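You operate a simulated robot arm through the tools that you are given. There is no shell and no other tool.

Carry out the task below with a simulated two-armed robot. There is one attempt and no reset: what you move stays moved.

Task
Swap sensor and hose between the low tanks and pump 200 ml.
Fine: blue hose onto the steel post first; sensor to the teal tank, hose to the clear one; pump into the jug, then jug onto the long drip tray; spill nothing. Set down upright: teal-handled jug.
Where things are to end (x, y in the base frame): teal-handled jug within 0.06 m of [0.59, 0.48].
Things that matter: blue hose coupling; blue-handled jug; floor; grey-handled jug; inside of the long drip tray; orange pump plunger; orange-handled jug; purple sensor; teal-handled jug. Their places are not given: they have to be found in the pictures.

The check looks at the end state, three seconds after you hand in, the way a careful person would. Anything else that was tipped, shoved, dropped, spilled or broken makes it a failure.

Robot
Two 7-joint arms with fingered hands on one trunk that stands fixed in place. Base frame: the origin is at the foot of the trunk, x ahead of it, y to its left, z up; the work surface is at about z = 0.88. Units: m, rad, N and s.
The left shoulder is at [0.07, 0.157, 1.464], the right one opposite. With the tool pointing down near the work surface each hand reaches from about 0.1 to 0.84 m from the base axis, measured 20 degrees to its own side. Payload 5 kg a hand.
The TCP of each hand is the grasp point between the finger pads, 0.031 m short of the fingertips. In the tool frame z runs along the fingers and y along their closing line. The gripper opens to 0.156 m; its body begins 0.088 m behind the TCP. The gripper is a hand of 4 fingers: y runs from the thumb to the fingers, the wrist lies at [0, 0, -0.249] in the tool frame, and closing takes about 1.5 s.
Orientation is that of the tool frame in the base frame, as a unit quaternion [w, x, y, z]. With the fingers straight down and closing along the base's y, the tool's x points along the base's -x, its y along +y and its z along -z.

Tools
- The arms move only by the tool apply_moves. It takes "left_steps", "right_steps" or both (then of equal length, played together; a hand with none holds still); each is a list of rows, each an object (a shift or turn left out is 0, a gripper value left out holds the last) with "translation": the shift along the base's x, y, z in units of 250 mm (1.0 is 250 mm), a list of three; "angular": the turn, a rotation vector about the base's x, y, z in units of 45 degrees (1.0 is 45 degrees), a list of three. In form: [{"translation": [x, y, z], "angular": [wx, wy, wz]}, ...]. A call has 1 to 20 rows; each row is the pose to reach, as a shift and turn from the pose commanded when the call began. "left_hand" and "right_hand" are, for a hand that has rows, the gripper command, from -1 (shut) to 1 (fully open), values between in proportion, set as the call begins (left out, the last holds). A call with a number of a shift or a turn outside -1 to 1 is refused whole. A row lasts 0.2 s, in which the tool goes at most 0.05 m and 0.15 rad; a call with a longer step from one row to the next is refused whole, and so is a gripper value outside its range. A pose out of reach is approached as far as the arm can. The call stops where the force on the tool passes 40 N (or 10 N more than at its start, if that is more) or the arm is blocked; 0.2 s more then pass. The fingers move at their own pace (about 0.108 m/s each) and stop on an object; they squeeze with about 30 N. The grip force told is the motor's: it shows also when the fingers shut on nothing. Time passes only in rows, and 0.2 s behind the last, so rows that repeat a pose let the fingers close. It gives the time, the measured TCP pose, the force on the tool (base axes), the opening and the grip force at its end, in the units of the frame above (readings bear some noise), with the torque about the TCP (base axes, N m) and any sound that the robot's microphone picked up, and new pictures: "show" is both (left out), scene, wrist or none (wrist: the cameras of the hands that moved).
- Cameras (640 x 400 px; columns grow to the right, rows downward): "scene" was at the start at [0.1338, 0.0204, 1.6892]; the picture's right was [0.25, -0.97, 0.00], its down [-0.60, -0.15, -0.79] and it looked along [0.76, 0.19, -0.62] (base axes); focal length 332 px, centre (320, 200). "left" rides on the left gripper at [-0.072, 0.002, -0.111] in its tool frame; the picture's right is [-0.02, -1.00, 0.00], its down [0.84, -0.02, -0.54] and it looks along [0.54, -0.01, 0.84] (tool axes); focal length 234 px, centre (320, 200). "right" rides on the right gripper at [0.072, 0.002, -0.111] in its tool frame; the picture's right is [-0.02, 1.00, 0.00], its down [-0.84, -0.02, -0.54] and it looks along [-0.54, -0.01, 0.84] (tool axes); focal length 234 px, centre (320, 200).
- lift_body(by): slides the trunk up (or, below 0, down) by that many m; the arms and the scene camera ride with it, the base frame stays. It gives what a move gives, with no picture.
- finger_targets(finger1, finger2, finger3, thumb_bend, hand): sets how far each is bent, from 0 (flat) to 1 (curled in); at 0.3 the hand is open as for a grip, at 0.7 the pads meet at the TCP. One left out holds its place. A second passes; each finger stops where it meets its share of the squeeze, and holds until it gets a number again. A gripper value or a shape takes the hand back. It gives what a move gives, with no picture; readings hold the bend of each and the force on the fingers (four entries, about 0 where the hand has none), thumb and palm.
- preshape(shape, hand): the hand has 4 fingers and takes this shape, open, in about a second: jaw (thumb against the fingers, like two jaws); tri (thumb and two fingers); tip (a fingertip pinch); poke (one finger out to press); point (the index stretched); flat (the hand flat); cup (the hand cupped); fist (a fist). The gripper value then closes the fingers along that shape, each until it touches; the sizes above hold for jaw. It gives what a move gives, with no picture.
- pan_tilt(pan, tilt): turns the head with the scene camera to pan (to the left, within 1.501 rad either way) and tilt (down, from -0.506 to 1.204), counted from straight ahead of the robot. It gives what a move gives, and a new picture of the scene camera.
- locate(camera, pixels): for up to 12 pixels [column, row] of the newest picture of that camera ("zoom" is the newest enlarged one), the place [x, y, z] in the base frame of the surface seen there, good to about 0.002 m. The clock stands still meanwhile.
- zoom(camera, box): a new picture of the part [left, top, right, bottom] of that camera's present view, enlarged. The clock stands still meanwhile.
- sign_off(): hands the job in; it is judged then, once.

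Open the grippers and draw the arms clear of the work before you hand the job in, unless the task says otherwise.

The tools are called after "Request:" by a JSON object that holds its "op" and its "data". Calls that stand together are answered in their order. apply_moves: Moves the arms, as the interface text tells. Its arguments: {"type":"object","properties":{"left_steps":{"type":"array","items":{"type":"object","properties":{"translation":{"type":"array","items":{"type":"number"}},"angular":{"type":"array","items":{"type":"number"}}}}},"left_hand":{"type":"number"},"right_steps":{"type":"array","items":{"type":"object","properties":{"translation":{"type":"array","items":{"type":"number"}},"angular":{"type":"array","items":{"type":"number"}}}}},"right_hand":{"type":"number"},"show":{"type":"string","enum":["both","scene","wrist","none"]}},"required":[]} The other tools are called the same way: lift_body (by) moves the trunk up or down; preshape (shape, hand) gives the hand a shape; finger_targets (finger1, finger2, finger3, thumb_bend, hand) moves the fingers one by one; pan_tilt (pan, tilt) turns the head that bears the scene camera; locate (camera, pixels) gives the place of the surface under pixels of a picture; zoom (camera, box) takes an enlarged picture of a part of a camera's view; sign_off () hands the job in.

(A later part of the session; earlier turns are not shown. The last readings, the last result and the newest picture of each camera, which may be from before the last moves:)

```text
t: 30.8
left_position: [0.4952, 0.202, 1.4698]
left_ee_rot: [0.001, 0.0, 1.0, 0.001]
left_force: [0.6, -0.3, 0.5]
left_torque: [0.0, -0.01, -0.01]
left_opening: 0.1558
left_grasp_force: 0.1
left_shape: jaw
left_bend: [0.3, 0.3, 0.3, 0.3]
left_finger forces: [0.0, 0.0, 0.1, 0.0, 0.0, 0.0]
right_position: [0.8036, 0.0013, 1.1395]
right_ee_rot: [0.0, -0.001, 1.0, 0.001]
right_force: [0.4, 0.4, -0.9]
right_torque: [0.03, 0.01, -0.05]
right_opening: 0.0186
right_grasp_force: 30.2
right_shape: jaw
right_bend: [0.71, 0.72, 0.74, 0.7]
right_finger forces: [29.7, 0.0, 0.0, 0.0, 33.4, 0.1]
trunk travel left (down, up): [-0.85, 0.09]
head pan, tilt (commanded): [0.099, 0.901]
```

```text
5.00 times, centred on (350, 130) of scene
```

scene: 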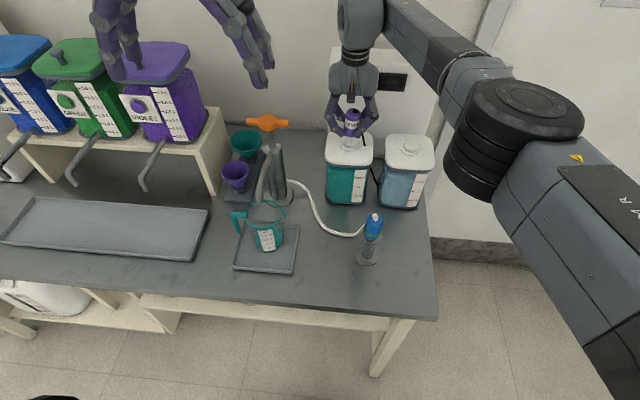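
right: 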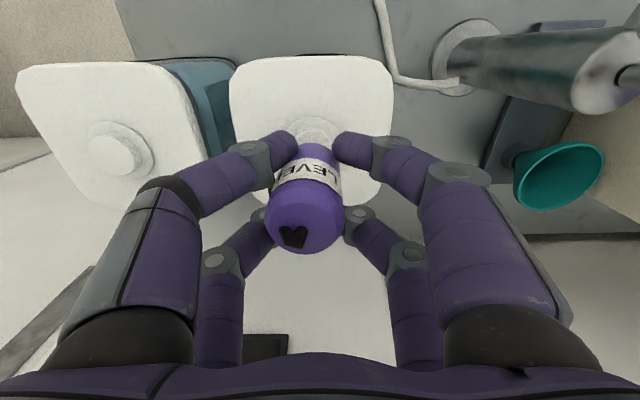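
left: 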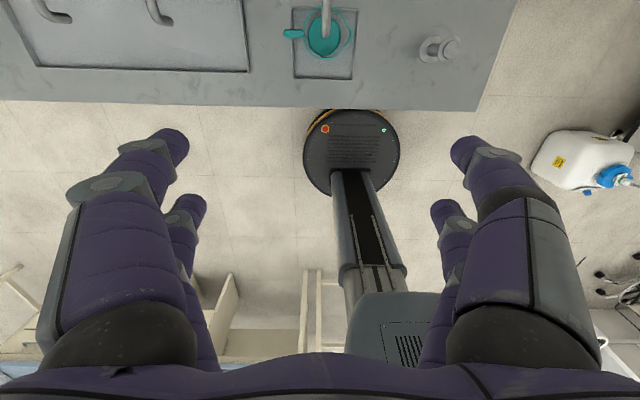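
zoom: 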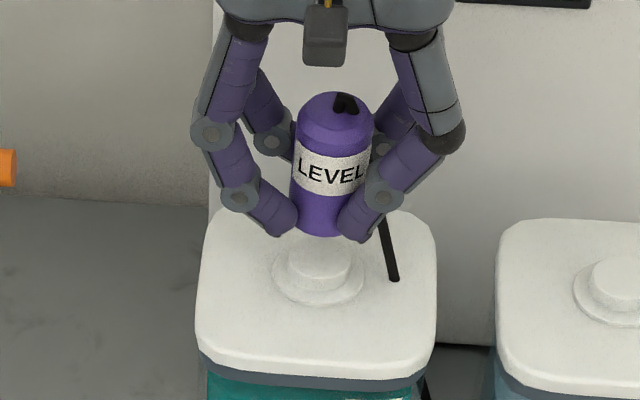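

Aligned now in both views. I lower the sensor gently by 30 mm to seat it on the teal tank's port.

Request:
{"op": "apply_moves", "data": {"right_steps": [{"translation": [0, 0, -0.03]}, {"translation": [0, 0, -0.055]}, {"translation": [0, 0, -0.075]}, {"translation": [0, 0, -0.09]}, {"translation": [0, 0, -0.102]}, {"translation": [0, 0, -0.112]}, {"translation": [0, 0, -0.12]}, {"translation": [0, 0, -0.12]}], "show": "both"}}

Request:
{"op": "zoom", "data": {"camera": "scene", "box": [310, 50, 430, 170]}}

```text
t: 32.6
left_position: [0.4952, 0.203, 1.4697]
left_ee_rot: [0.0, 0.0, 1.0, 0.0]
left_force: [0.5, 0.3, -0.7]
left_torque: [0.0, 0.01, 0.01]
left_opening: 0.1561
left_grasp_force: 0.0
left_shape: jaw
left_bend: [0.3, 0.3, 0.3, 0.3]
left_finger forces: [0.0, 0.0, 0.0, 0.0, 0.0, 0.1]
right_position: [0.8033, 0.0002, 1.1098]
right_ee_rot: [-0.001, -0.001, 1.0, 0.0]
right_force: [0.8, 0.3, -1.2]
right_torque: [0.02, -0.02, 0.01]
right_opening: 0.0183
right_grasp_force: 30.1
right_shape: jaw
right_bend: [0.71, 0.72, 0.74, 0.7]
right_finger forces: [29.9, 0.0, 0.1, 0.1, 33.3, 0.1]
trunk travel left (down, up): [-0.85, 0.09]
head pan, tilt (commanded): [0.099, 0.901]
```

scene: 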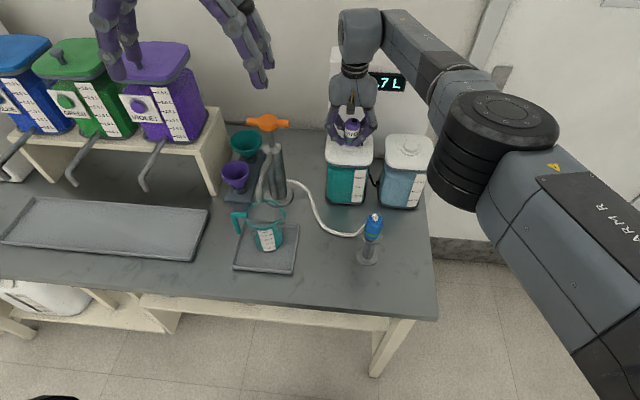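
right: 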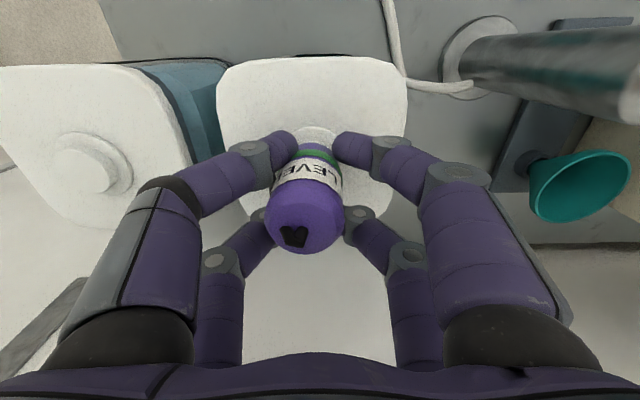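

```text
3.33 times, centred on (370, 110) of scene
```

zoom: 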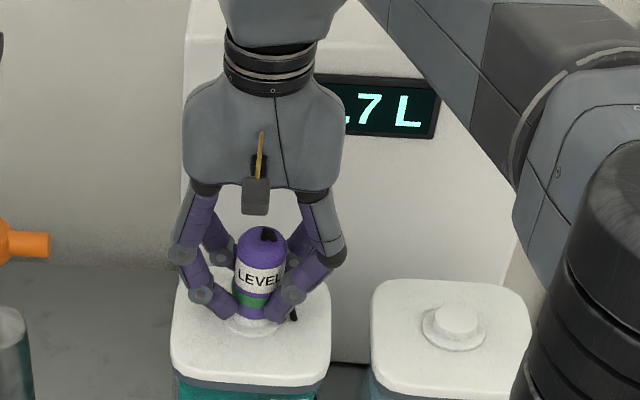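

The green band is lit and the display shows ".7 L". I press 2 mm to seat firmly, then open the hand.

Request:
{"op": "apply_moves", "data": {"right_steps": [{"translation": [0, 0, -0.004]}, {"translation": [0, 0, -0.008]}, {"translation": [0, 0, -0.008]}], "show": "none"}}

Request:
{"op": "apply_moves", "data": {"right_steps": [{"translation": [0, 0, 0]}, {"translation": [0, 0, 0]}, {"translation": [0, 0, 0]}, {"translation": [0, 0, 0]}], "right_hand": 0.2, "show": "wrist"}}

```text
t: 33.4
left_position: [0.495, 0.2027, 1.4704]
left_ee_rot: [0.0, -0.001, 1.0, 0.0]
left_force: [-1.0, 0.3, -0.2]
left_torque: [-0.01, 0.01, 0.0]
left_opening: 0.1558
left_grasp_force: 0.1
left_shape: jaw
left_bend: [0.3, 0.3, 0.3, 0.3]
left_finger forces: [0.0, 0.0, 0.0, 0.0, 0.0, 0.0]
right_position: [0.8026, -0.0003, 1.1096]
right_ee_rot: [0.001, -0.001, 1.0, -0.001]
right_force: [3.7, -0.1, 10.7]
right_torque: [-0.23, 0.12, 0.04]
right_opening: 0.0186
right_grasp_force: 29.4
right_shape: jaw
right_bend: [0.71, 0.72, 0.74, 0.7]
right_finger forces: [30.5, 0.1, 0.1, 0.1, 34.2, 0.1]
trunk travel left (down, up): [-0.85, 0.09]
head pan, tilt (commanded): [0.099, 0.901]
```

```text
t: 34.4
left_position: [0.4955, 0.1951, 1.4715]
left_ee_rot: [0.001, 0.001, 1.0, 0.003]
left_force: [-0.5, 0.3, 0.9]
left_torque: [0.06, 0.01, 0.0]
left_opening: 0.156
left_grasp_force: 0.0
left_shape: jaw
left_bend: [0.3, 0.3, 0.3, 0.3]
left_finger forces: [0.0, 0.0, 0.0, 0.0, 0.0, 0.0]
right_position: [0.8019, -0.0068, 1.1082]
right_ee_rot: [-0.001, 0.0, 1.0, 0.001]
right_force: [-0.1, -0.4, 0.1]
right_torque: [0.01, -0.05, -0.01]
right_opening: 0.0934
right_grasp_force: 0.1
right_shape: jaw
right_bend: [0.32, 0.32, 0.32, 0.7]
right_finger forces: [0.0, 0.0, 0.0, 0.1, 0.0, 0.1]
trunk travel left (down, up): [-0.85, 0.09]
head pan, tilt (commanded): [0.099, 0.901]
```

right: 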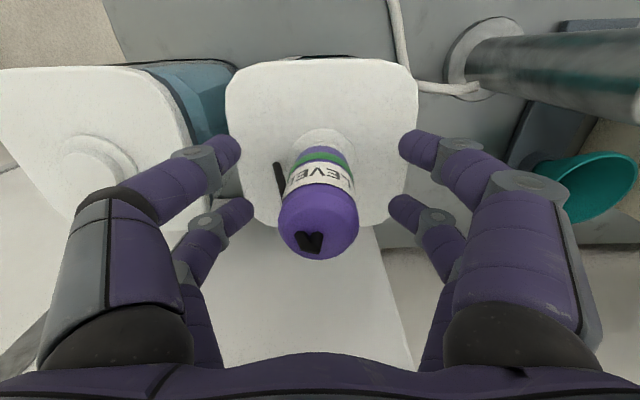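

Both hands' y readings jumped by about -7 mm at once, which is odd. I take another reading without moving to see whether it persists.

Request:
{"op": "apply_moves", "data": {"right_steps": [{"translation": [0, 0, 0]}], "left_steps": [{"translation": [0, 0, 0]}], "show": "both"}}

```text
t: 34.8
left_position: [0.4947, 0.2058, 1.4695]
left_ee_rot: [0.0, 0.0, 1.0, -0.002]
left_force: [0.6, -0.1, -0.9]
left_torque: [-0.01, 0.01, -0.03]
left_opening: 0.1562
left_grasp_force: 0.0
left_shape: jaw
left_bend: [0.3, 0.3, 0.3, 0.3]
left_finger forces: [0.0, 0.0, 0.0, 0.0, 0.0, 0.1]
right_position: [0.8051, -0.0005, 1.1078]
right_ee_rot: [0.001, 0.0, 1.0, -0.001]
right_force: [-0.4, -0.4, 0.1]
right_torque: [0.05, 0.0, 0.04]
right_opening: 0.0937
right_grasp_force: 0.1
right_shape: jaw
right_bend: [0.32, 0.32, 0.32, 0.7]
right_finger forces: [0.0, 0.1, 0.0, 0.0, 0.0, 0.1]
trunk travel left (down, up): [-0.85, 0.09]
head pan, tilt (commanded): [0.099, 0.901]
```

scene: 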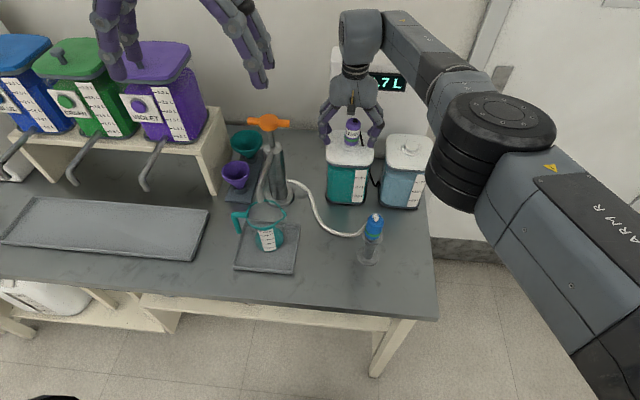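
right: 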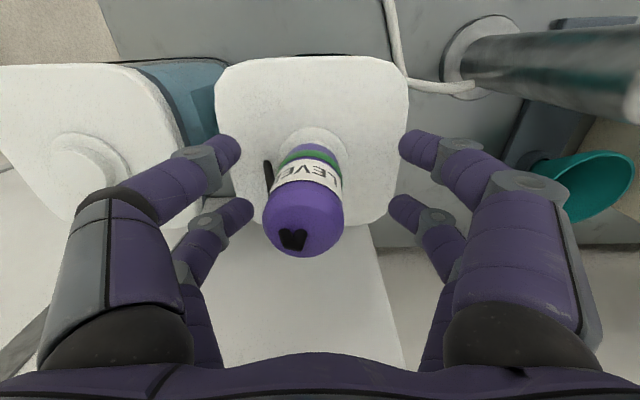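
left: 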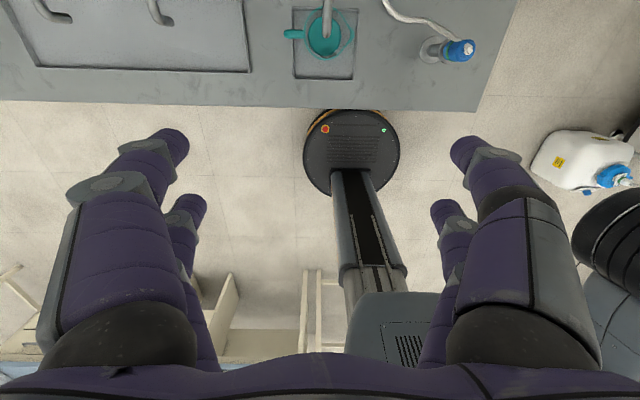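

It was a brief wobble of the whole trunk; readings are back. The sensor sits seated. I lift clear, go back above the post and check alignment with the coupling.

Request:
{"op": "apply_moves", "data": {"right_steps": [{"translation": [0, 0, 0.15]}, {"translation": [0, 0, 0.3]}, {"translation": [0, 0, 0.44]}, {"translation": [-0.15, -0.045, 0.44]}, {"translation": [-0.31, -0.093, 0.44]}, {"translation": [-0.46, -0.138, 0.44]}, {"translation": [-0.62, -0.186, 0.44]}, {"translation": [-0.77, -0.231, 0.42]}, {"translation": [-0.925, -0.278, 0.4]}, {"translation": [-0.925, -0.278, 0.4]}], "show": "both"}}

Request:
{"op": "zoom", "data": {"camera": "scene", "box": [310, 50, 450, 210]}}

Request:
{"op": "zoom", "data": {"camera": "right", "box": [240, 40, 400, 200]}}

```text
t: 37.0
left_position: [0.4964, 0.2015, 1.4684]
left_ee_rot: [0.0, 0.0, 1.0, 0.0]
left_force: [0.8, -0.5, 0.7]
left_torque: [0.02, 0.03, 0.01]
left_opening: 0.1558
left_grasp_force: 0.1
left_shape: jaw
left_bend: [0.3, 0.3, 0.3, 0.3]
left_finger forces: [0.0, 0.0, 0.0, 0.1, 0.0, 0.1]
right_position: [0.5703, -0.0709, 1.2106]
right_ee_rot: [-0.001, 0.0, 1.0, 0.0]
right_force: [-0.1, 0.0, 0.1]
right_torque: [-0.01, 0.04, -0.02]
right_opening: 0.0934
right_grasp_force: 0.0
right_shape: jaw
right_bend: [0.32, 0.32, 0.32, 0.7]
right_finger forces: [0.1, 0.1, 0.0, 0.0, 0.0, 0.0]
trunk travel left (down, up): [-0.85, 0.09]
head pan, tilt (commanded): [0.099, 0.901]
```

scene: 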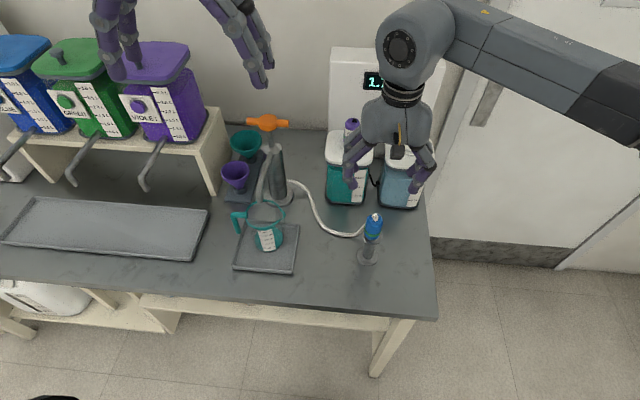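
right: 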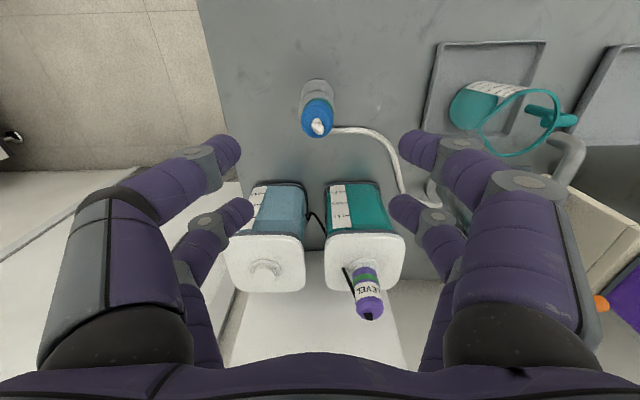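

```text
2.50 times, centred on (380, 130) of scene
```

zoom: 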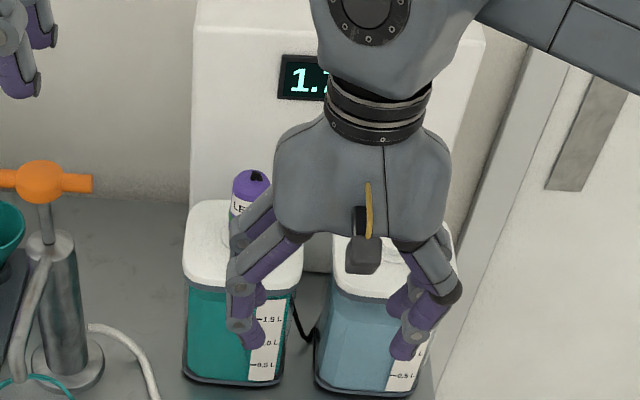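

```text
2.50 times, centred on (320, 120) of right
```

zoom: 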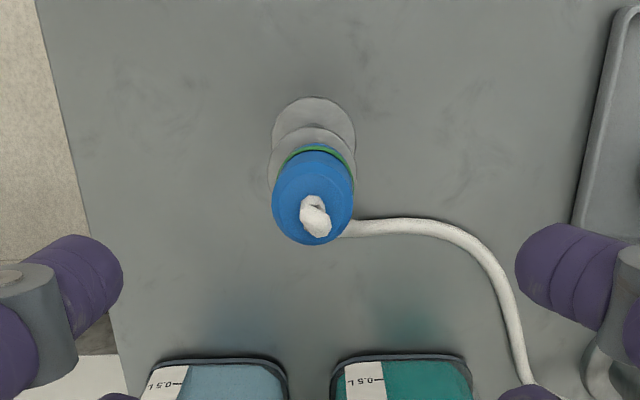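

The coupling is on the post with the green band lit, and the display reads "1.x". I descend around the coupling at the previous grasp pose.

Request:
{"op": "apply_moves", "data": {"right_steps": [{"translation": [0, 0, -0.18]}, {"translation": [0, 0, -0.36]}, {"translation": [0, 0, -0.54]}, {"translation": [0, 0, -0.66]}, {"translation": [0, 0, -0.724]}, {"translation": [0, 0, -0.724]}], "show": "wrist"}}

Request:
{"op": "apply_moves", "data": {"right_steps": [{"translation": [0, 0, 0]}, {"translation": [0, 0, 0]}, {"translation": [0, 0, 0]}, {"translation": [0, 0, 0]}, {"translation": [0, 0, 0]}, {"translation": [0, 0, 0]}, {"translation": [0, 0, 0]}], "right_hand": -1, "show": "wrist"}}

```text
t: 38.4
left_position: [0.4952, 0.2018, 1.469]
left_ee_rot: [0.0, 0.0, 1.0, 0.0]
left_force: [-0.1, 0.2, -0.1]
left_torque: [-0.01, 0.02, 0.02]
left_opening: 0.1559
left_grasp_force: 0.0
left_shape: jaw
left_bend: [0.3, 0.3, 0.3, 0.3]
left_finger forces: [0.0, 0.0, 0.1, 0.0, 0.0, 0.1]
right_position: [0.572, -0.0711, 1.0282]
right_ee_rot: [0.0, 0.0, 1.0, -0.001]
right_force: [0.5, 0.1, -0.5]
right_torque: [0.01, -0.01, 0.04]
right_opening: 0.0933
right_grasp_force: 0.1
right_shape: jaw
right_bend: [0.32, 0.32, 0.32, 0.7]
right_finger forces: [0.1, 0.0, 0.0, 0.0, 0.0, 0.0]
trunk travel left (down, up): [-0.85, 0.09]
head pan, tilt (commanded): [0.099, 0.901]
```

right: 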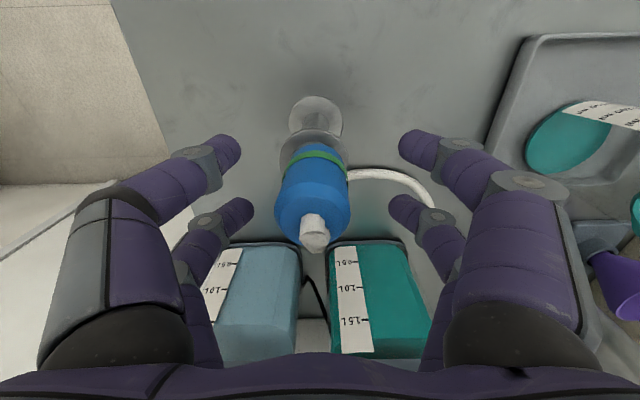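

```text
t: 40.0
left_position: [0.4951, 0.2034, 1.4689]
left_ee_rot: [0.001, 0.0, 1.0, 0.0]
left_force: [-0.1, 0.1, -0.2]
left_torque: [0.03, -0.01, 0.01]
left_opening: 0.1558
left_grasp_force: 0.1
left_shape: jaw
left_bend: [0.3, 0.3, 0.3, 0.3]
left_finger forces: [0.0, 0.0, 0.0, 0.0, 0.0, 0.0]
right_position: [0.5722, -0.071, 1.0275]
right_ee_rot: [0.0, 0.0, 1.0, 0.0]
right_force: [3.0, 3.9, -0.2]
right_torque: [0.0, 0.09, -0.22]
right_opening: 0.0188
right_grasp_force: 30.1
right_shape: jaw
right_bend: [0.72, 0.73, 0.74, 0.71]
right_finger forces: [31.4, 0.1, 0.0, 0.0, 30.6, 0.0]
trunk travel left (down, up): [-0.85, 0.09]
head pan, tilt (commanded): [0.099, 0.901]
```

right: 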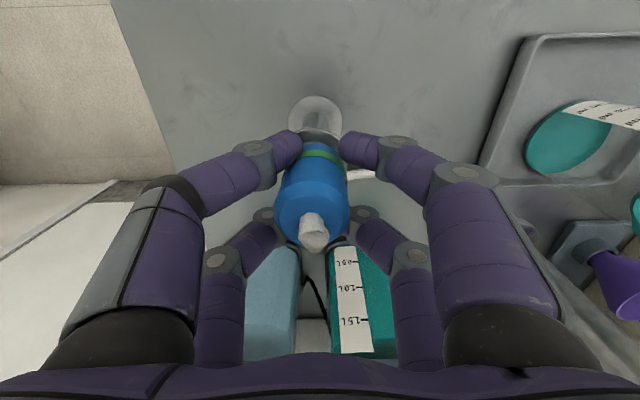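

Gripped. I lift the coupling off the post and carry it up.

Request:
{"op": "apply_moves", "data": {"right_steps": [{"translation": [0, 0, 0.05]}, {"translation": [0, 0, 0.12]}, {"translation": [0, 0, 0.22]}, {"translation": [0, 0, 0.38]}, {"translation": [0, 0, 0.54]}, {"translation": [0, 0, 0.7]}, {"translation": [0, 0, 0.86]}, {"translation": [0, 0, 0.93]}, {"translation": [0, 0, 0.93]}], "show": "both"}}

Request:
{"op": "apply_moves", "data": {"right_steps": [{"translation": [0.15, -0.059, 0]}, {"translation": [0.3, -0.118, 0]}, {"translation": [0.45, -0.176, 0]}, {"translation": [0.6, -0.234, 0]}, {"translation": [0.75, -0.292, 0]}, {"translation": [0.9, -0.35, 0]}, {"translation": [0.922, -0.36, -0.15]}, {"translation": [0.922, -0.36, -0.3]}, {"translation": [0.922, -0.36, -0.44]}, {"translation": [0.922, -0.36, -0.44]}], "show": "both"}}

Request:
{"op": "zoom", "data": {"camera": "right", "box": [240, 60, 400, 260]}}

Request:
{"op": "zoom", "data": {"camera": "scene", "box": [360, 80, 460, 180]}}

```text
t: 42.0
left_position: [0.4942, 0.2038, 1.4684]
left_ee_rot: [0.0, -0.001, 1.0, 0.0]
left_force: [-0.5, -1.0, -0.3]
left_torque: [-0.02, 0.02, 0.02]
left_opening: 0.156
left_grasp_force: 0.1
left_shape: jaw
left_bend: [0.3, 0.3, 0.3, 0.3]
left_finger forces: [0.1, 0.1, 0.1, 0.1, 0.1, 0.0]
right_position: [0.5723, -0.0701, 1.2583]
right_ee_rot: [-0.001, -0.001, 1.0, 0.0]
right_force: [0.5, -0.3, -1.7]
right_torque: [0.03, -0.02, 0.0]
right_opening: 0.0169
right_grasp_force: 29.6
right_shape: jaw
right_bend: [0.72, 0.73, 0.74, 0.7]
right_finger forces: [31.0, 0.0, 0.0, 0.1, 32.1, 0.0]
trunk travel left (down, up): [-0.85, 0.09]
head pan, tilt (commanded): [0.099, 0.901]
```

scene: 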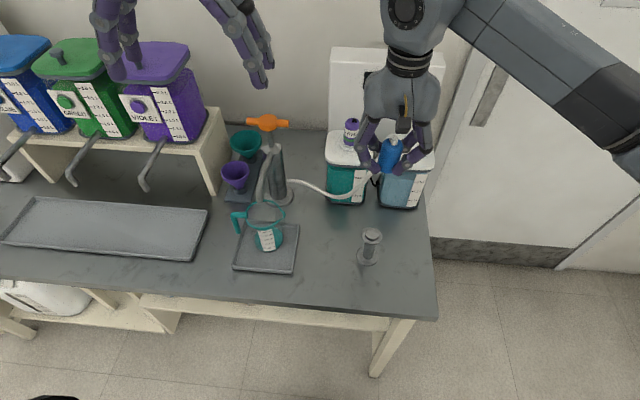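
right: 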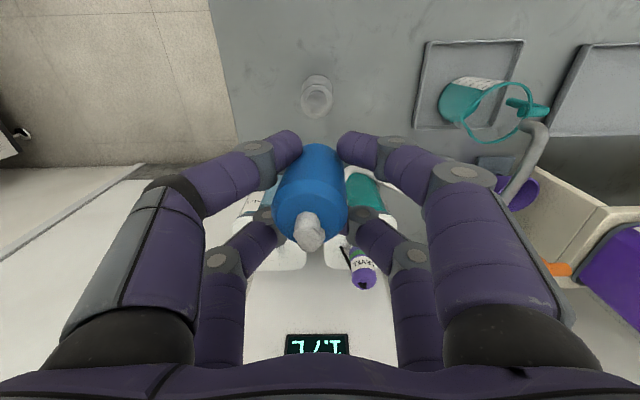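

```text
t: 44.2
left_position: [0.4963, 0.2032, 1.4691]
left_ee_rot: [0.0, 0.0, 1.0, 0.0]
left_force: [1.1, -0.2, 0.8]
left_torque: [-0.02, -0.01, 0.01]
left_opening: 0.156
left_grasp_force: 0.1
left_shape: jaw
left_bend: [0.3, 0.3, 0.3, 0.3]
left_finger forces: [0.0, 0.1, 0.0, 0.0, 0.0, 0.1]
right_position: [0.8028, -0.1614, 1.1515]
right_ee_rot: [0.001, 0.0, 1.0, -0.001]
right_force: [-0.4, -0.3, -1.0]
right_torque: [0.01, -0.02, -0.01]
right_opening: 0.0169
right_grasp_force: 29.8
right_shape: jaw
right_bend: [0.72, 0.73, 0.74, 0.7]
right_finger forces: [31.2, 0.0, 0.0, 0.0, 31.8, 0.0]
trunk travel left (down, up): [-0.85, 0.09]
head pan, tilt (commanded): [0.099, 0.901]
```

scene: 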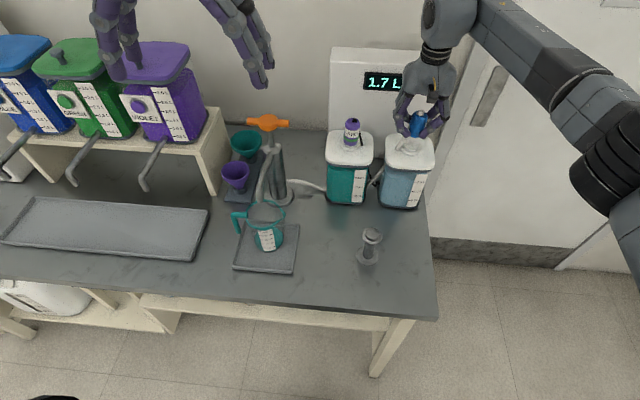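
right: 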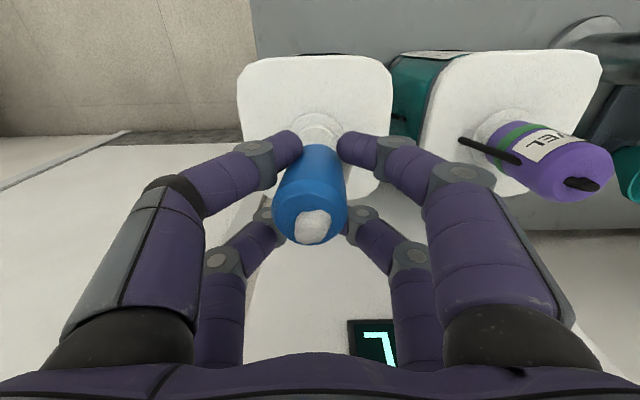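

```text
2.00 times, centred on (320, 160) of right
```

zoom: 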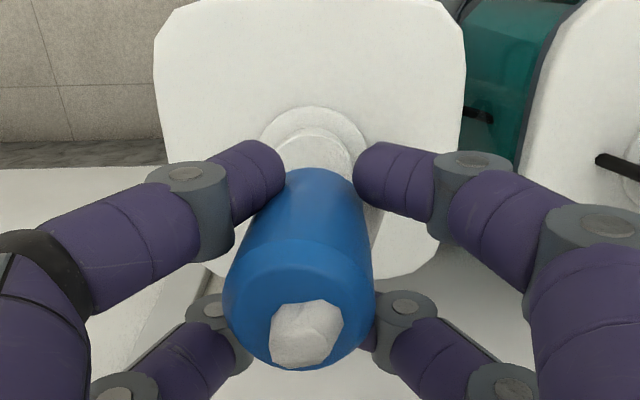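

```text
4.00 times, centred on (410, 130) of scene
```

zoom: 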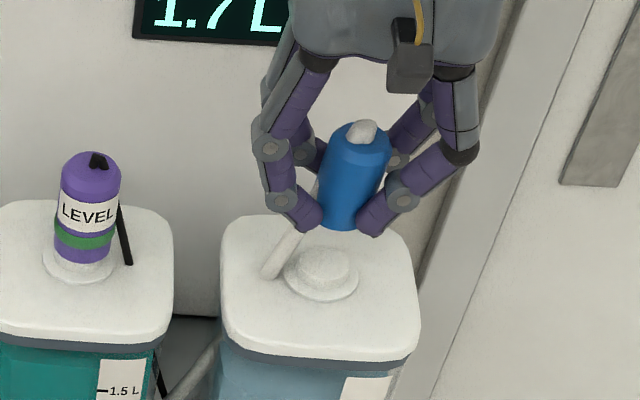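

The coupling hangs above the clear port; display reads 1.7 L. I measure the remaining offset between coupling and port.

Request:
{"op": "locate", "data": {"camera": "right", "pixels": [[276, 205], [344, 205], [312, 165], [300, 165], [328, 165], [243, 115], [389, 115], [315, 118], [300, 125], [333, 125], [240, 90], [391, 90]]}}

Request:
{"op": "locate", "data": {"camera": "scene", "pixels": [[418, 125], [411, 125], [426, 125], [419, 118], [415, 134], [411, 145], [404, 146], [417, 147], [398, 146], [421, 146]]}}

```text
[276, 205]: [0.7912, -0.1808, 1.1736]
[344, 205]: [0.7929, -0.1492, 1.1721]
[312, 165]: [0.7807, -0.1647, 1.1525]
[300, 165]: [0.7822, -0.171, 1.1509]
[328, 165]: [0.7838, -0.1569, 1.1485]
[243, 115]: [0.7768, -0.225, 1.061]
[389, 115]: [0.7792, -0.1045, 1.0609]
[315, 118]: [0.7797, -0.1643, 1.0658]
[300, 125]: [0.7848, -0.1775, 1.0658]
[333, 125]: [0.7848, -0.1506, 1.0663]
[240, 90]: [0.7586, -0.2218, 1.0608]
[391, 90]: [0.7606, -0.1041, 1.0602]
```

```text
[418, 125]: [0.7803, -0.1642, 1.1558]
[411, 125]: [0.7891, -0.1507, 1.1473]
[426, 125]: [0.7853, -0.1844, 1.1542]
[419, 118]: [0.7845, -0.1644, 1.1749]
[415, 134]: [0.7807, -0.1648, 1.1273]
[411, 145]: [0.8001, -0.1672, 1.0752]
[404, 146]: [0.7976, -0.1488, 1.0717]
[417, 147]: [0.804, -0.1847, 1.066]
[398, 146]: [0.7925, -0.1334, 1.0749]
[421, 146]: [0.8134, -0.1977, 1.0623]
```

The offset is only ~1.5 mm. I correct it and lower the coupling gently onto the clear tank's port.

Request:
{"op": "apply_moves", "data": {"right_steps": [{"translation": [0, 0.006, -0.03]}, {"translation": [0, 0.006, -0.07]}, {"translation": [0, 0.006, -0.1]}, {"translation": [0, 0.006, -0.12]}, {"translation": [0, 0.006, -0.135]}, {"translation": [0, 0.006, -0.147]}, {"translation": [0, 0.006, -0.155]}, {"translation": [0, 0.006, -0.159]}, {"translation": [0, 0.006, -0.159]}], "show": "both"}}

Request:
{"op": "zoom", "data": {"camera": "scene", "box": [310, 50, 450, 210]}}

```text
t: 46.2
left_position: [0.4952, 0.2023, 1.4697]
left_ee_rot: [0.0, 0.001, 1.0, 0.0]
left_force: [-0.1, 0.1, -0.2]
left_torque: [0.01, -0.01, 0.02]
left_opening: 0.1556
left_grasp_force: 0.0
left_shape: jaw
left_bend: [0.3, 0.3, 0.3, 0.3]
left_finger forces: [0.1, 0.0, 0.0, 0.1, 0.1, 0.0]
right_position: [0.8038, -0.1586, 1.1115]
right_ee_rot: [0.0, 0.0, 1.0, -0.001]
right_force: [0.3, 0.2, -0.8]
right_torque: [0.02, 0.02, -0.03]
right_opening: 0.0173
right_grasp_force: 30.4
right_shape: jaw
right_bend: [0.72, 0.73, 0.74, 0.7]
right_finger forces: [31.1, 0.0, 0.0, 0.0, 31.9, 0.1]
trunk travel left (down, up): [-0.85, 0.09]
head pan, tilt (commanded): [0.099, 0.901]
```

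scene: 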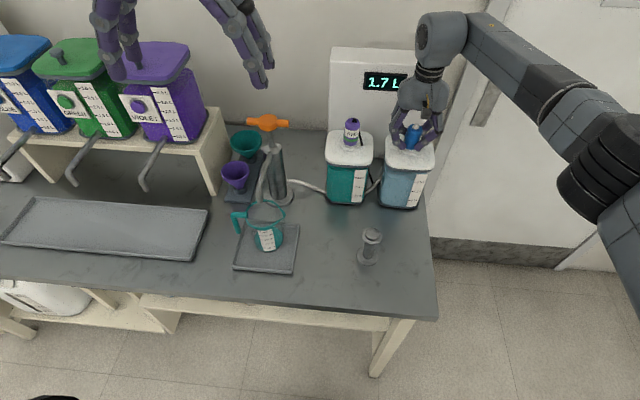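
right: 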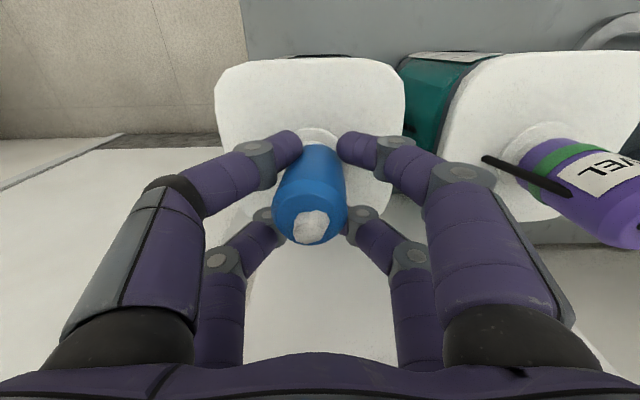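

```text
2.50 times, centred on (380, 130) of scene
```

zoom: 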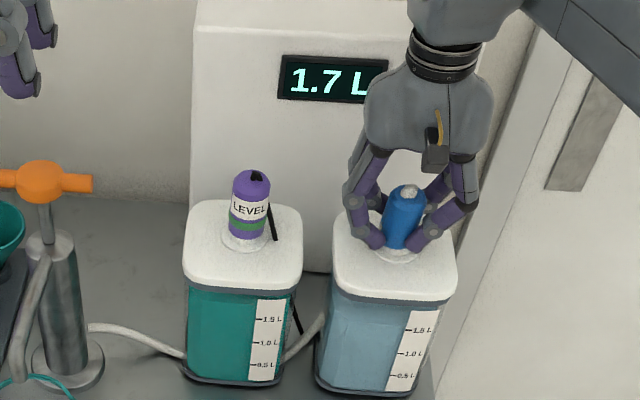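

No green band yet and no contact force, so it is still a millimetre or two short. I lower a little more in fine steps.

Request:
{"op": "apply_moves", "data": {"right_steps": [{"translation": [0, 0, -0.004]}, {"translation": [0, 0, -0.008]}, {"translation": [0, 0, -0.011]}, {"translation": [0, 0, -0.011]}], "show": "both"}}

Request:
{"op": "zoom", "data": {"camera": "scene", "box": [360, 80, 460, 180]}}

Request:
{"op": "zoom", "data": {"camera": "right", "box": [240, 60, 400, 260]}}

```text
t: 47.2
left_position: [0.4947, 0.2029, 1.4706]
left_ee_rot: [0.0, 0.0, 1.0, 0.0]
left_force: [1.5, 0.1, 1.2]
left_torque: [0.01, 0.04, -0.05]
left_opening: 0.156
left_grasp_force: 0.0
left_shape: jaw
left_bend: [0.3, 0.3, 0.3, 0.3]
left_finger forces: [0.0, 0.1, 0.1, 0.0, 0.0, 0.1]
right_position: [0.8013, -0.159, 1.1098]
right_ee_rot: [0.001, 0.0, 1.0, 0.001]
right_force: [0.0, -1.9, 9.4]
right_torque: [-0.3, 0.08, 0.06]
right_opening: 0.0174
right_grasp_force: 30.0
right_shape: jaw
right_bend: [0.72, 0.73, 0.74, 0.7]
right_finger forces: [31.4, 0.1, 0.0, 0.0, 35.6, 0.1]
trunk travel left (down, up): [-0.85, 0.09]
head pan, tilt (commanded): [0.099, 0.901]
```

scene: 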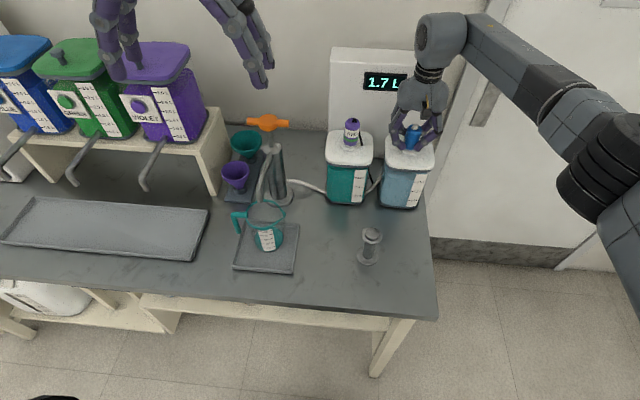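
right: 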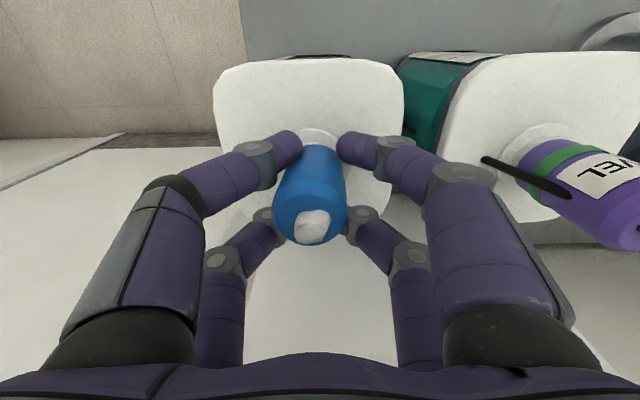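

```text
4.00 times, centred on (410, 130) of scene
```

zoom: 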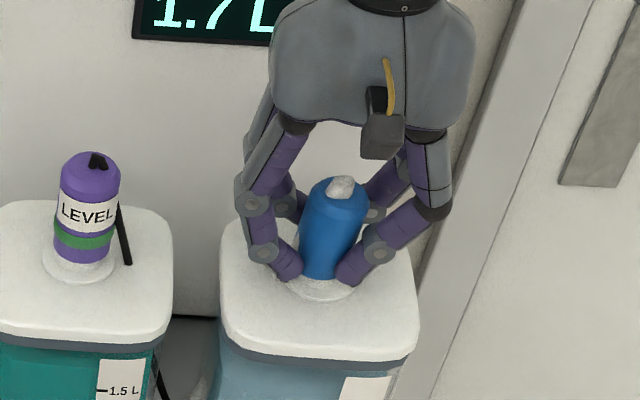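

```text
2.00 times, centred on (320, 160) of right
```

zoom: 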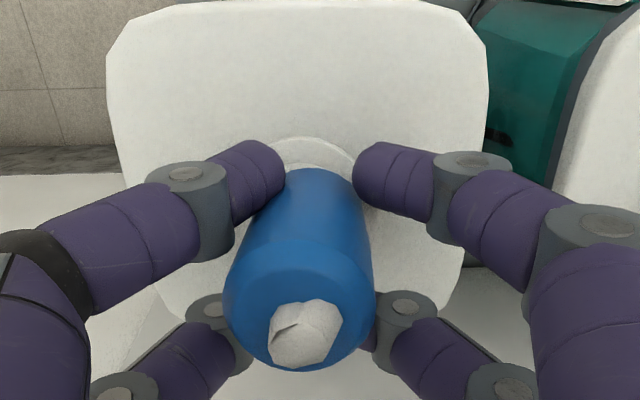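

There is 9 N of contact force but no green band. I locate the coupling's top height and rim position to see how far it is from seated.

Request:
{"op": "locate", "data": {"camera": "right", "pixels": [[312, 205], [290, 205], [334, 205], [276, 205], [344, 205], [312, 165], [312, 152], [300, 165], [325, 165], [312, 135], [297, 137], [330, 137]]}}

Request:
{"op": "locate", "data": {"camera": "scene", "pixels": [[412, 133], [405, 133], [419, 133], [414, 128], [411, 146], [409, 152], [403, 151], [417, 152]]}}

Request:
{"op": "zoom", "data": {"camera": "scene", "box": [385, 110, 435, 165]}}

```text
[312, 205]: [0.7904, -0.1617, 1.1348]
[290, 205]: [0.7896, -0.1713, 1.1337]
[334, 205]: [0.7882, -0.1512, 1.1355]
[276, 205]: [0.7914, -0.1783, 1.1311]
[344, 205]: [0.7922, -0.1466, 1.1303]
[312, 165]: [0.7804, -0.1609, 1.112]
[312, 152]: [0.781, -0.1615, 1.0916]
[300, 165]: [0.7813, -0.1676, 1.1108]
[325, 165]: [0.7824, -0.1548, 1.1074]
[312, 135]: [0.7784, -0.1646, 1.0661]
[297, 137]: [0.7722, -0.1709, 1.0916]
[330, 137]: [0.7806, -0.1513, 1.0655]
```

```text
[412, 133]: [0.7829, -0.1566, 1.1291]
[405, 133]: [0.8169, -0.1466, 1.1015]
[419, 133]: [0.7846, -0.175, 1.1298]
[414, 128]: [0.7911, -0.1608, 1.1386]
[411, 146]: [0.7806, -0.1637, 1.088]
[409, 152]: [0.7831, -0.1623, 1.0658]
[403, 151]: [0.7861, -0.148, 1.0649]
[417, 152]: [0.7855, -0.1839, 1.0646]
```

```text
7.27 times, centred on (410, 138) of scene
```

zoom: 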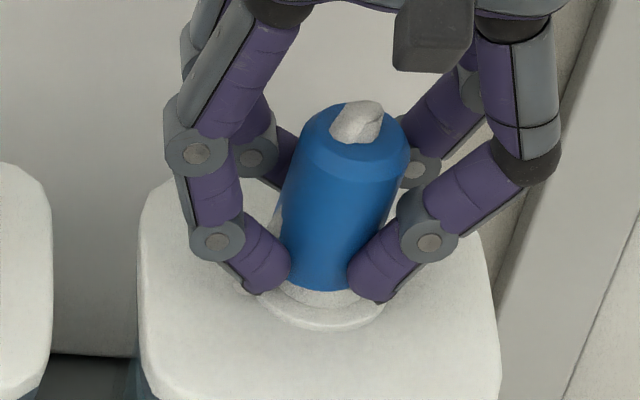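

The coupling now reads about 2 mm off in +y of the port axis (-0.164), matching the sideways push. I lift slightly, shift back -2 mm in y and lower again.

Request:
{"op": "apply_moves", "data": {"right_steps": [{"translation": [0, 0, 0.015]}, {"translation": [0, -0.008, 0.015]}, {"translation": [0, -0.008, 0.006]}, {"translation": [0, -0.008, 0]}, {"translation": [0, -0.008, 0]}], "show": "both"}}

Request:
{"op": "zoom", "data": {"camera": "scene", "box": [385, 110, 435, 165]}}

```text
t: 48.4
left_position: [0.4947, 0.2031, 1.4693]
left_ee_rot: [-0.001, 0.0, 1.0, 0.0]
left_force: [0.0, -0.4, 0.3]
left_torque: [0.03, 0.02, -0.04]
left_opening: 0.1559
left_grasp_force: 0.1
left_shape: jaw
left_bend: [0.3, 0.3, 0.3, 0.3]
left_finger forces: [0.0, 0.0, 0.0, 0.0, 0.0, 0.0]
right_position: [0.8028, -0.1588, 1.1094]
right_ee_rot: [0.001, 0.0, 1.0, 0.0]
right_force: [3.6, -1.0, 11.4]
right_torque: [-0.26, 0.14, 0.12]
right_opening: 0.0174
right_grasp_force: 30.0
right_shape: jaw
right_bend: [0.72, 0.73, 0.74, 0.7]
right_finger forces: [31.6, 0.1, 0.1, 0.1, 34.0, 0.1]
trunk travel left (down, up): [-0.85, 0.09]
head pan, tilt (commanded): [0.099, 0.901]
```

scene: 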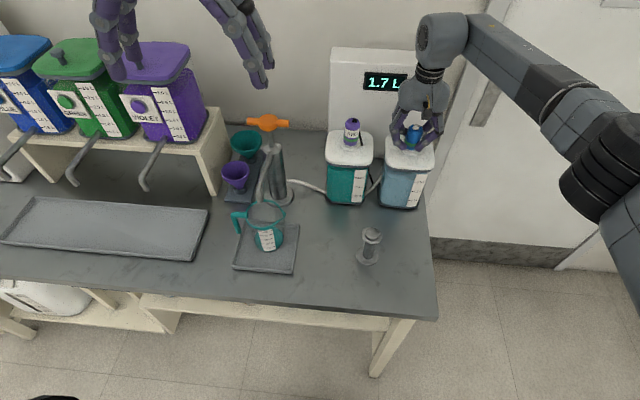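
right: 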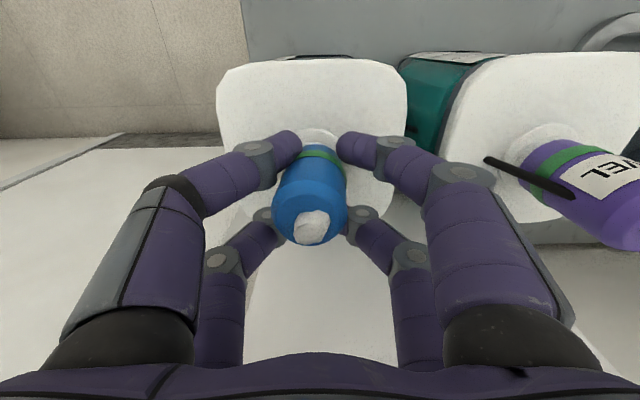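

```text
7.27 times, centred on (410, 138) of scene
```

zoom: 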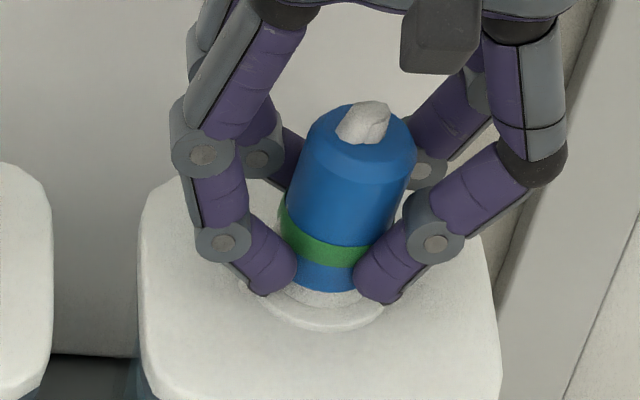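

The green band is lit: the coupling is seated on the clear tank. I open the hand and lift clear.

Request:
{"op": "apply_moves", "data": {"right_steps": [{"translation": [0, 0, 0]}, {"translation": [0, 0, 0]}, {"translation": [0, 0, 0]}, {"translation": [0, 0, 0]}], "right_hand": 0.2, "show": "wrist"}}

Request:
{"op": "apply_moves", "data": {"right_steps": [{"translation": [0, 0, 0.15]}, {"translation": [0, 0, 0.3]}, {"translation": [0, 0, 0.48]}, {"translation": [-0.1, -0.05, 0.6]}, {"translation": [-0.26, -0.12, 0.68]}, {"translation": [-0.42, -0.2, 0.72]}, {"translation": [-0.58, -0.28, 0.76]}, {"translation": [-0.72, -0.36, 0.8]}, {"translation": [-0.86, -0.44, 0.84]}, {"translation": [-0.98, -0.5, 0.88]}, {"translation": [-0.98, -0.5, 0.88]}], "show": "both"}}

Request:
{"op": "zoom", "data": {"camera": "scene", "box": [310, 60, 450, 220]}}

```text
t: 49.4
left_position: [0.4946, 0.2052, 1.4691]
left_ee_rot: [0.0, -0.001, 1.0, 0.0]
left_force: [0.1, -0.8, 0.3]
left_torque: [-0.05, -0.06, 0.05]
left_opening: 0.1558
left_grasp_force: 0.1
left_shape: jaw
left_bend: [0.3, 0.3, 0.3, 0.3]
left_finger forces: [0.1, 0.1, 0.0, 0.0, 0.0, 0.0]
right_position: [0.803, -0.1594, 1.1085]
right_ee_rot: [0.0, -0.001, 1.0, -0.001]
right_force: [-0.9, -0.1, -0.4]
right_torque: [-0.02, -0.03, 0.01]
right_opening: 0.0933
right_grasp_force: 0.0
right_shape: jaw
right_bend: [0.32, 0.32, 0.32, 0.7]
right_finger forces: [0.0, 0.0, 0.1, 0.1, 0.1, 0.0]
trunk travel left (down, up): [-0.85, 0.09]
head pan, tilt (commanded): [0.099, 0.901]
```

right: 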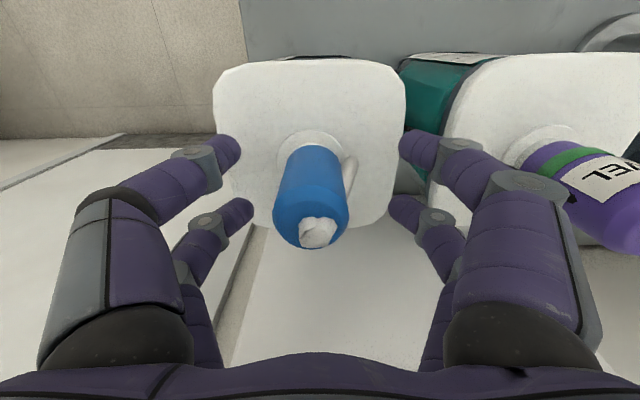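

```text
t: 51.8
left_position: [0.4951, 0.2025, 1.4692]
left_ee_rot: [-0.001, 0.0, 1.0, -0.001]
left_force: [-0.4, -0.1, -0.7]
left_torque: [0.02, 0.02, -0.03]
left_opening: 0.156
left_grasp_force: 0.0
left_shape: jaw
left_bend: [0.3, 0.3, 0.3, 0.3]
left_finger forces: [0.1, 0.1, 0.0, 0.1, 0.1, 0.0]
right_position: [0.5588, -0.2844, 1.3278]
right_ee_rot: [0.0, 0.0, 1.0, 0.0]
right_force: [-0.3, -0.2, 0.0]
right_torque: [-0.01, 0.01, 0.03]
right_opening: 0.0931
right_grasp_force: 0.0
right_shape: jaw
right_bend: [0.32, 0.32, 0.32, 0.7]
right_finger forces: [0.2, 0.1, 0.0, 0.0, 0.0, 0.0]
trunk travel left (down, up): [-0.85, 0.09]
head pan, tilt (commanded): [0.099, 0.901]
```

scene: 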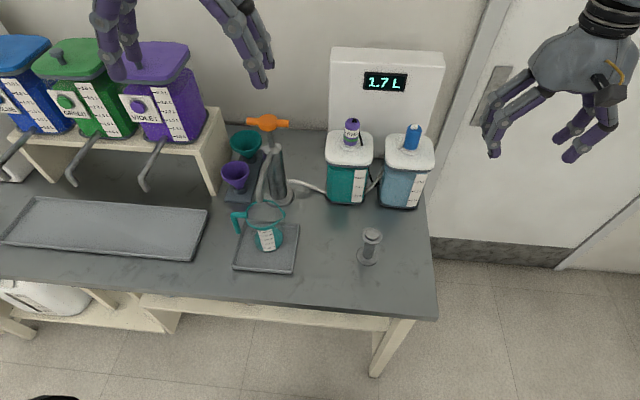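
right: 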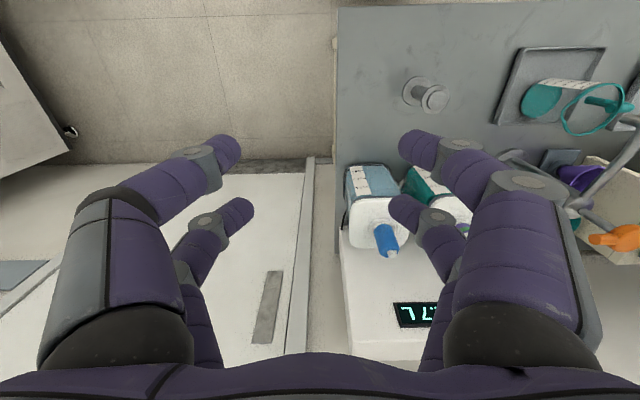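

```text
2.50 times, centred on (380, 140) of scene
```

zoom: 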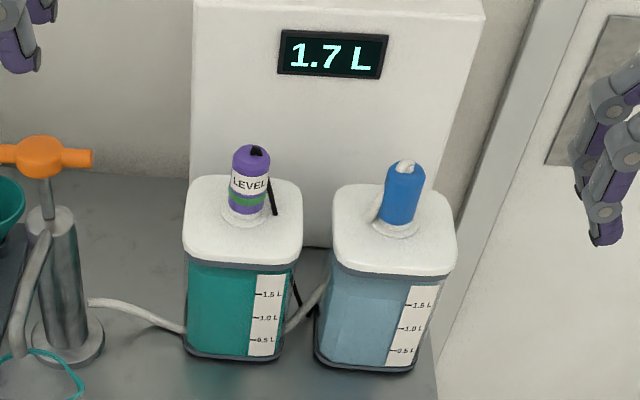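

The green band went out on release, so the coupling is only resting on the port. I zoom in to judge its pose.

Request:
{"op": "zoom", "data": {"camera": "scene", "box": [385, 115, 440, 165]}}

Request:
{"op": "locate", "data": {"camera": "zoom", "pixels": [[330, 105], [320, 150], [270, 150], [370, 150], [310, 200], [255, 200], [360, 200], [295, 250], [300, 280], [225, 235], [350, 260], [400, 250]]}}

Request:
{"op": "zoom", "data": {"camera": "scene", "box": [325, 110, 380, 160]}}

```text
8.00 times, centred on (412, 140) of scene
```

zoom: 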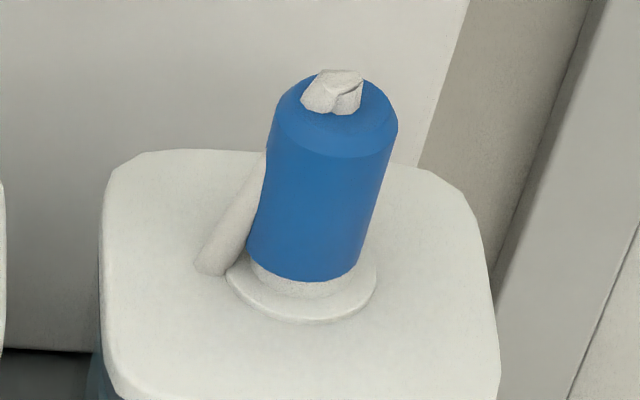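

```text
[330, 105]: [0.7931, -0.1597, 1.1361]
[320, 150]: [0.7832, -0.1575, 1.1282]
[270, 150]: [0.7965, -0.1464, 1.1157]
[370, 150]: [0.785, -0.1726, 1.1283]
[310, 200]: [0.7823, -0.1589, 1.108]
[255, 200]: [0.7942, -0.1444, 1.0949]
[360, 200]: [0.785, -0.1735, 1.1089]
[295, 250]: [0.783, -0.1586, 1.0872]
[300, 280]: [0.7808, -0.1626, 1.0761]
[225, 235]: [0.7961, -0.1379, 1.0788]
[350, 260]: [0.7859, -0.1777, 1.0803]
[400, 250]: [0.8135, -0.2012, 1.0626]
```

```text
8.00 times, centred on (352, 135) of scene
```

zoom: 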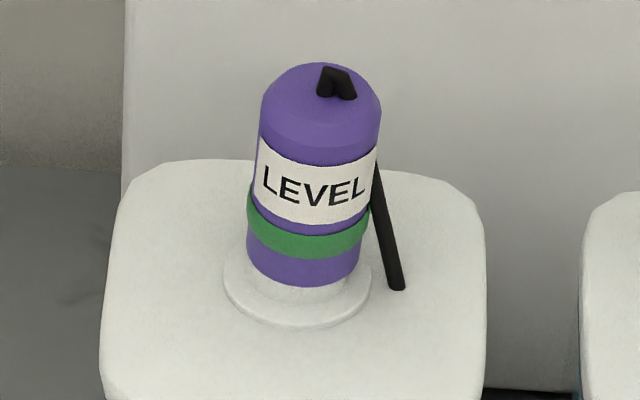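

The coupling stands upright at about (0.802, -0.162), some 2–3 mm off the port axis. I go back above it to measure precisely with the wrist camera.

Request:
{"op": "apply_moves", "data": {"right_steps": [{"translation": [0.12, 0.06, -0.04]}, {"translation": [0.26, 0.13, -0.08]}, {"translation": [0.42, 0.21, -0.12]}, {"translation": [0.58, 0.29, -0.16]}, {"translation": [0.74, 0.37, -0.22]}, {"translation": [0.88, 0.45, -0.28]}, {"translation": [0.98, 0.5, -0.36]}, {"translation": [0.98, 0.5, -0.428]}, {"translation": [0.98, 0.5, -0.428]}], "show": "wrist"}}

Request:
{"op": "zoom", "data": {"camera": "right", "box": [280, 80, 360, 180]}}

```text
t: 53.8
left_position: [0.4952, 0.2018, 1.4704]
left_ee_rot: [0.0, 0.0, 1.0, 0.0]
left_force: [-1.2, 0.1, -0.3]
left_torque: [0.03, 0.01, 0.01]
left_opening: 0.1557
left_grasp_force: 0.2
left_shape: jaw
left_bend: [0.3, 0.3, 0.3, 0.3]
left_finger forces: [0.1, 0.0, 0.0, 0.1, 0.1, 0.0]
right_position: [0.8021, -0.1622, 1.2206]
right_ee_rot: [0.0, 0.0, 1.0, 0.001]
right_force: [0.2, 1.2, -0.1]
right_torque: [0.02, 0.02, -0.02]
right_opening: 0.0932
right_grasp_force: 0.1
right_shape: jaw
right_bend: [0.32, 0.32, 0.32, 0.7]
right_finger forces: [0.1, 0.0, 0.0, 0.0, 0.0, 0.0]
trunk travel left (down, up): [-0.85, 0.09]
head pan, tilt (commanded): [0.099, 0.901]
```

right: 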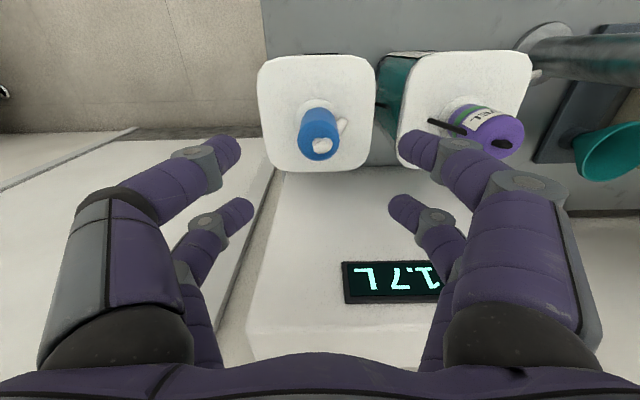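

```text
4.00 times, centred on (320, 130) of right
```

zoom: 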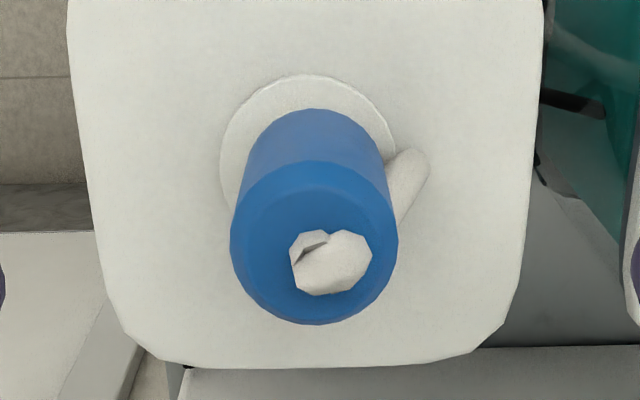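

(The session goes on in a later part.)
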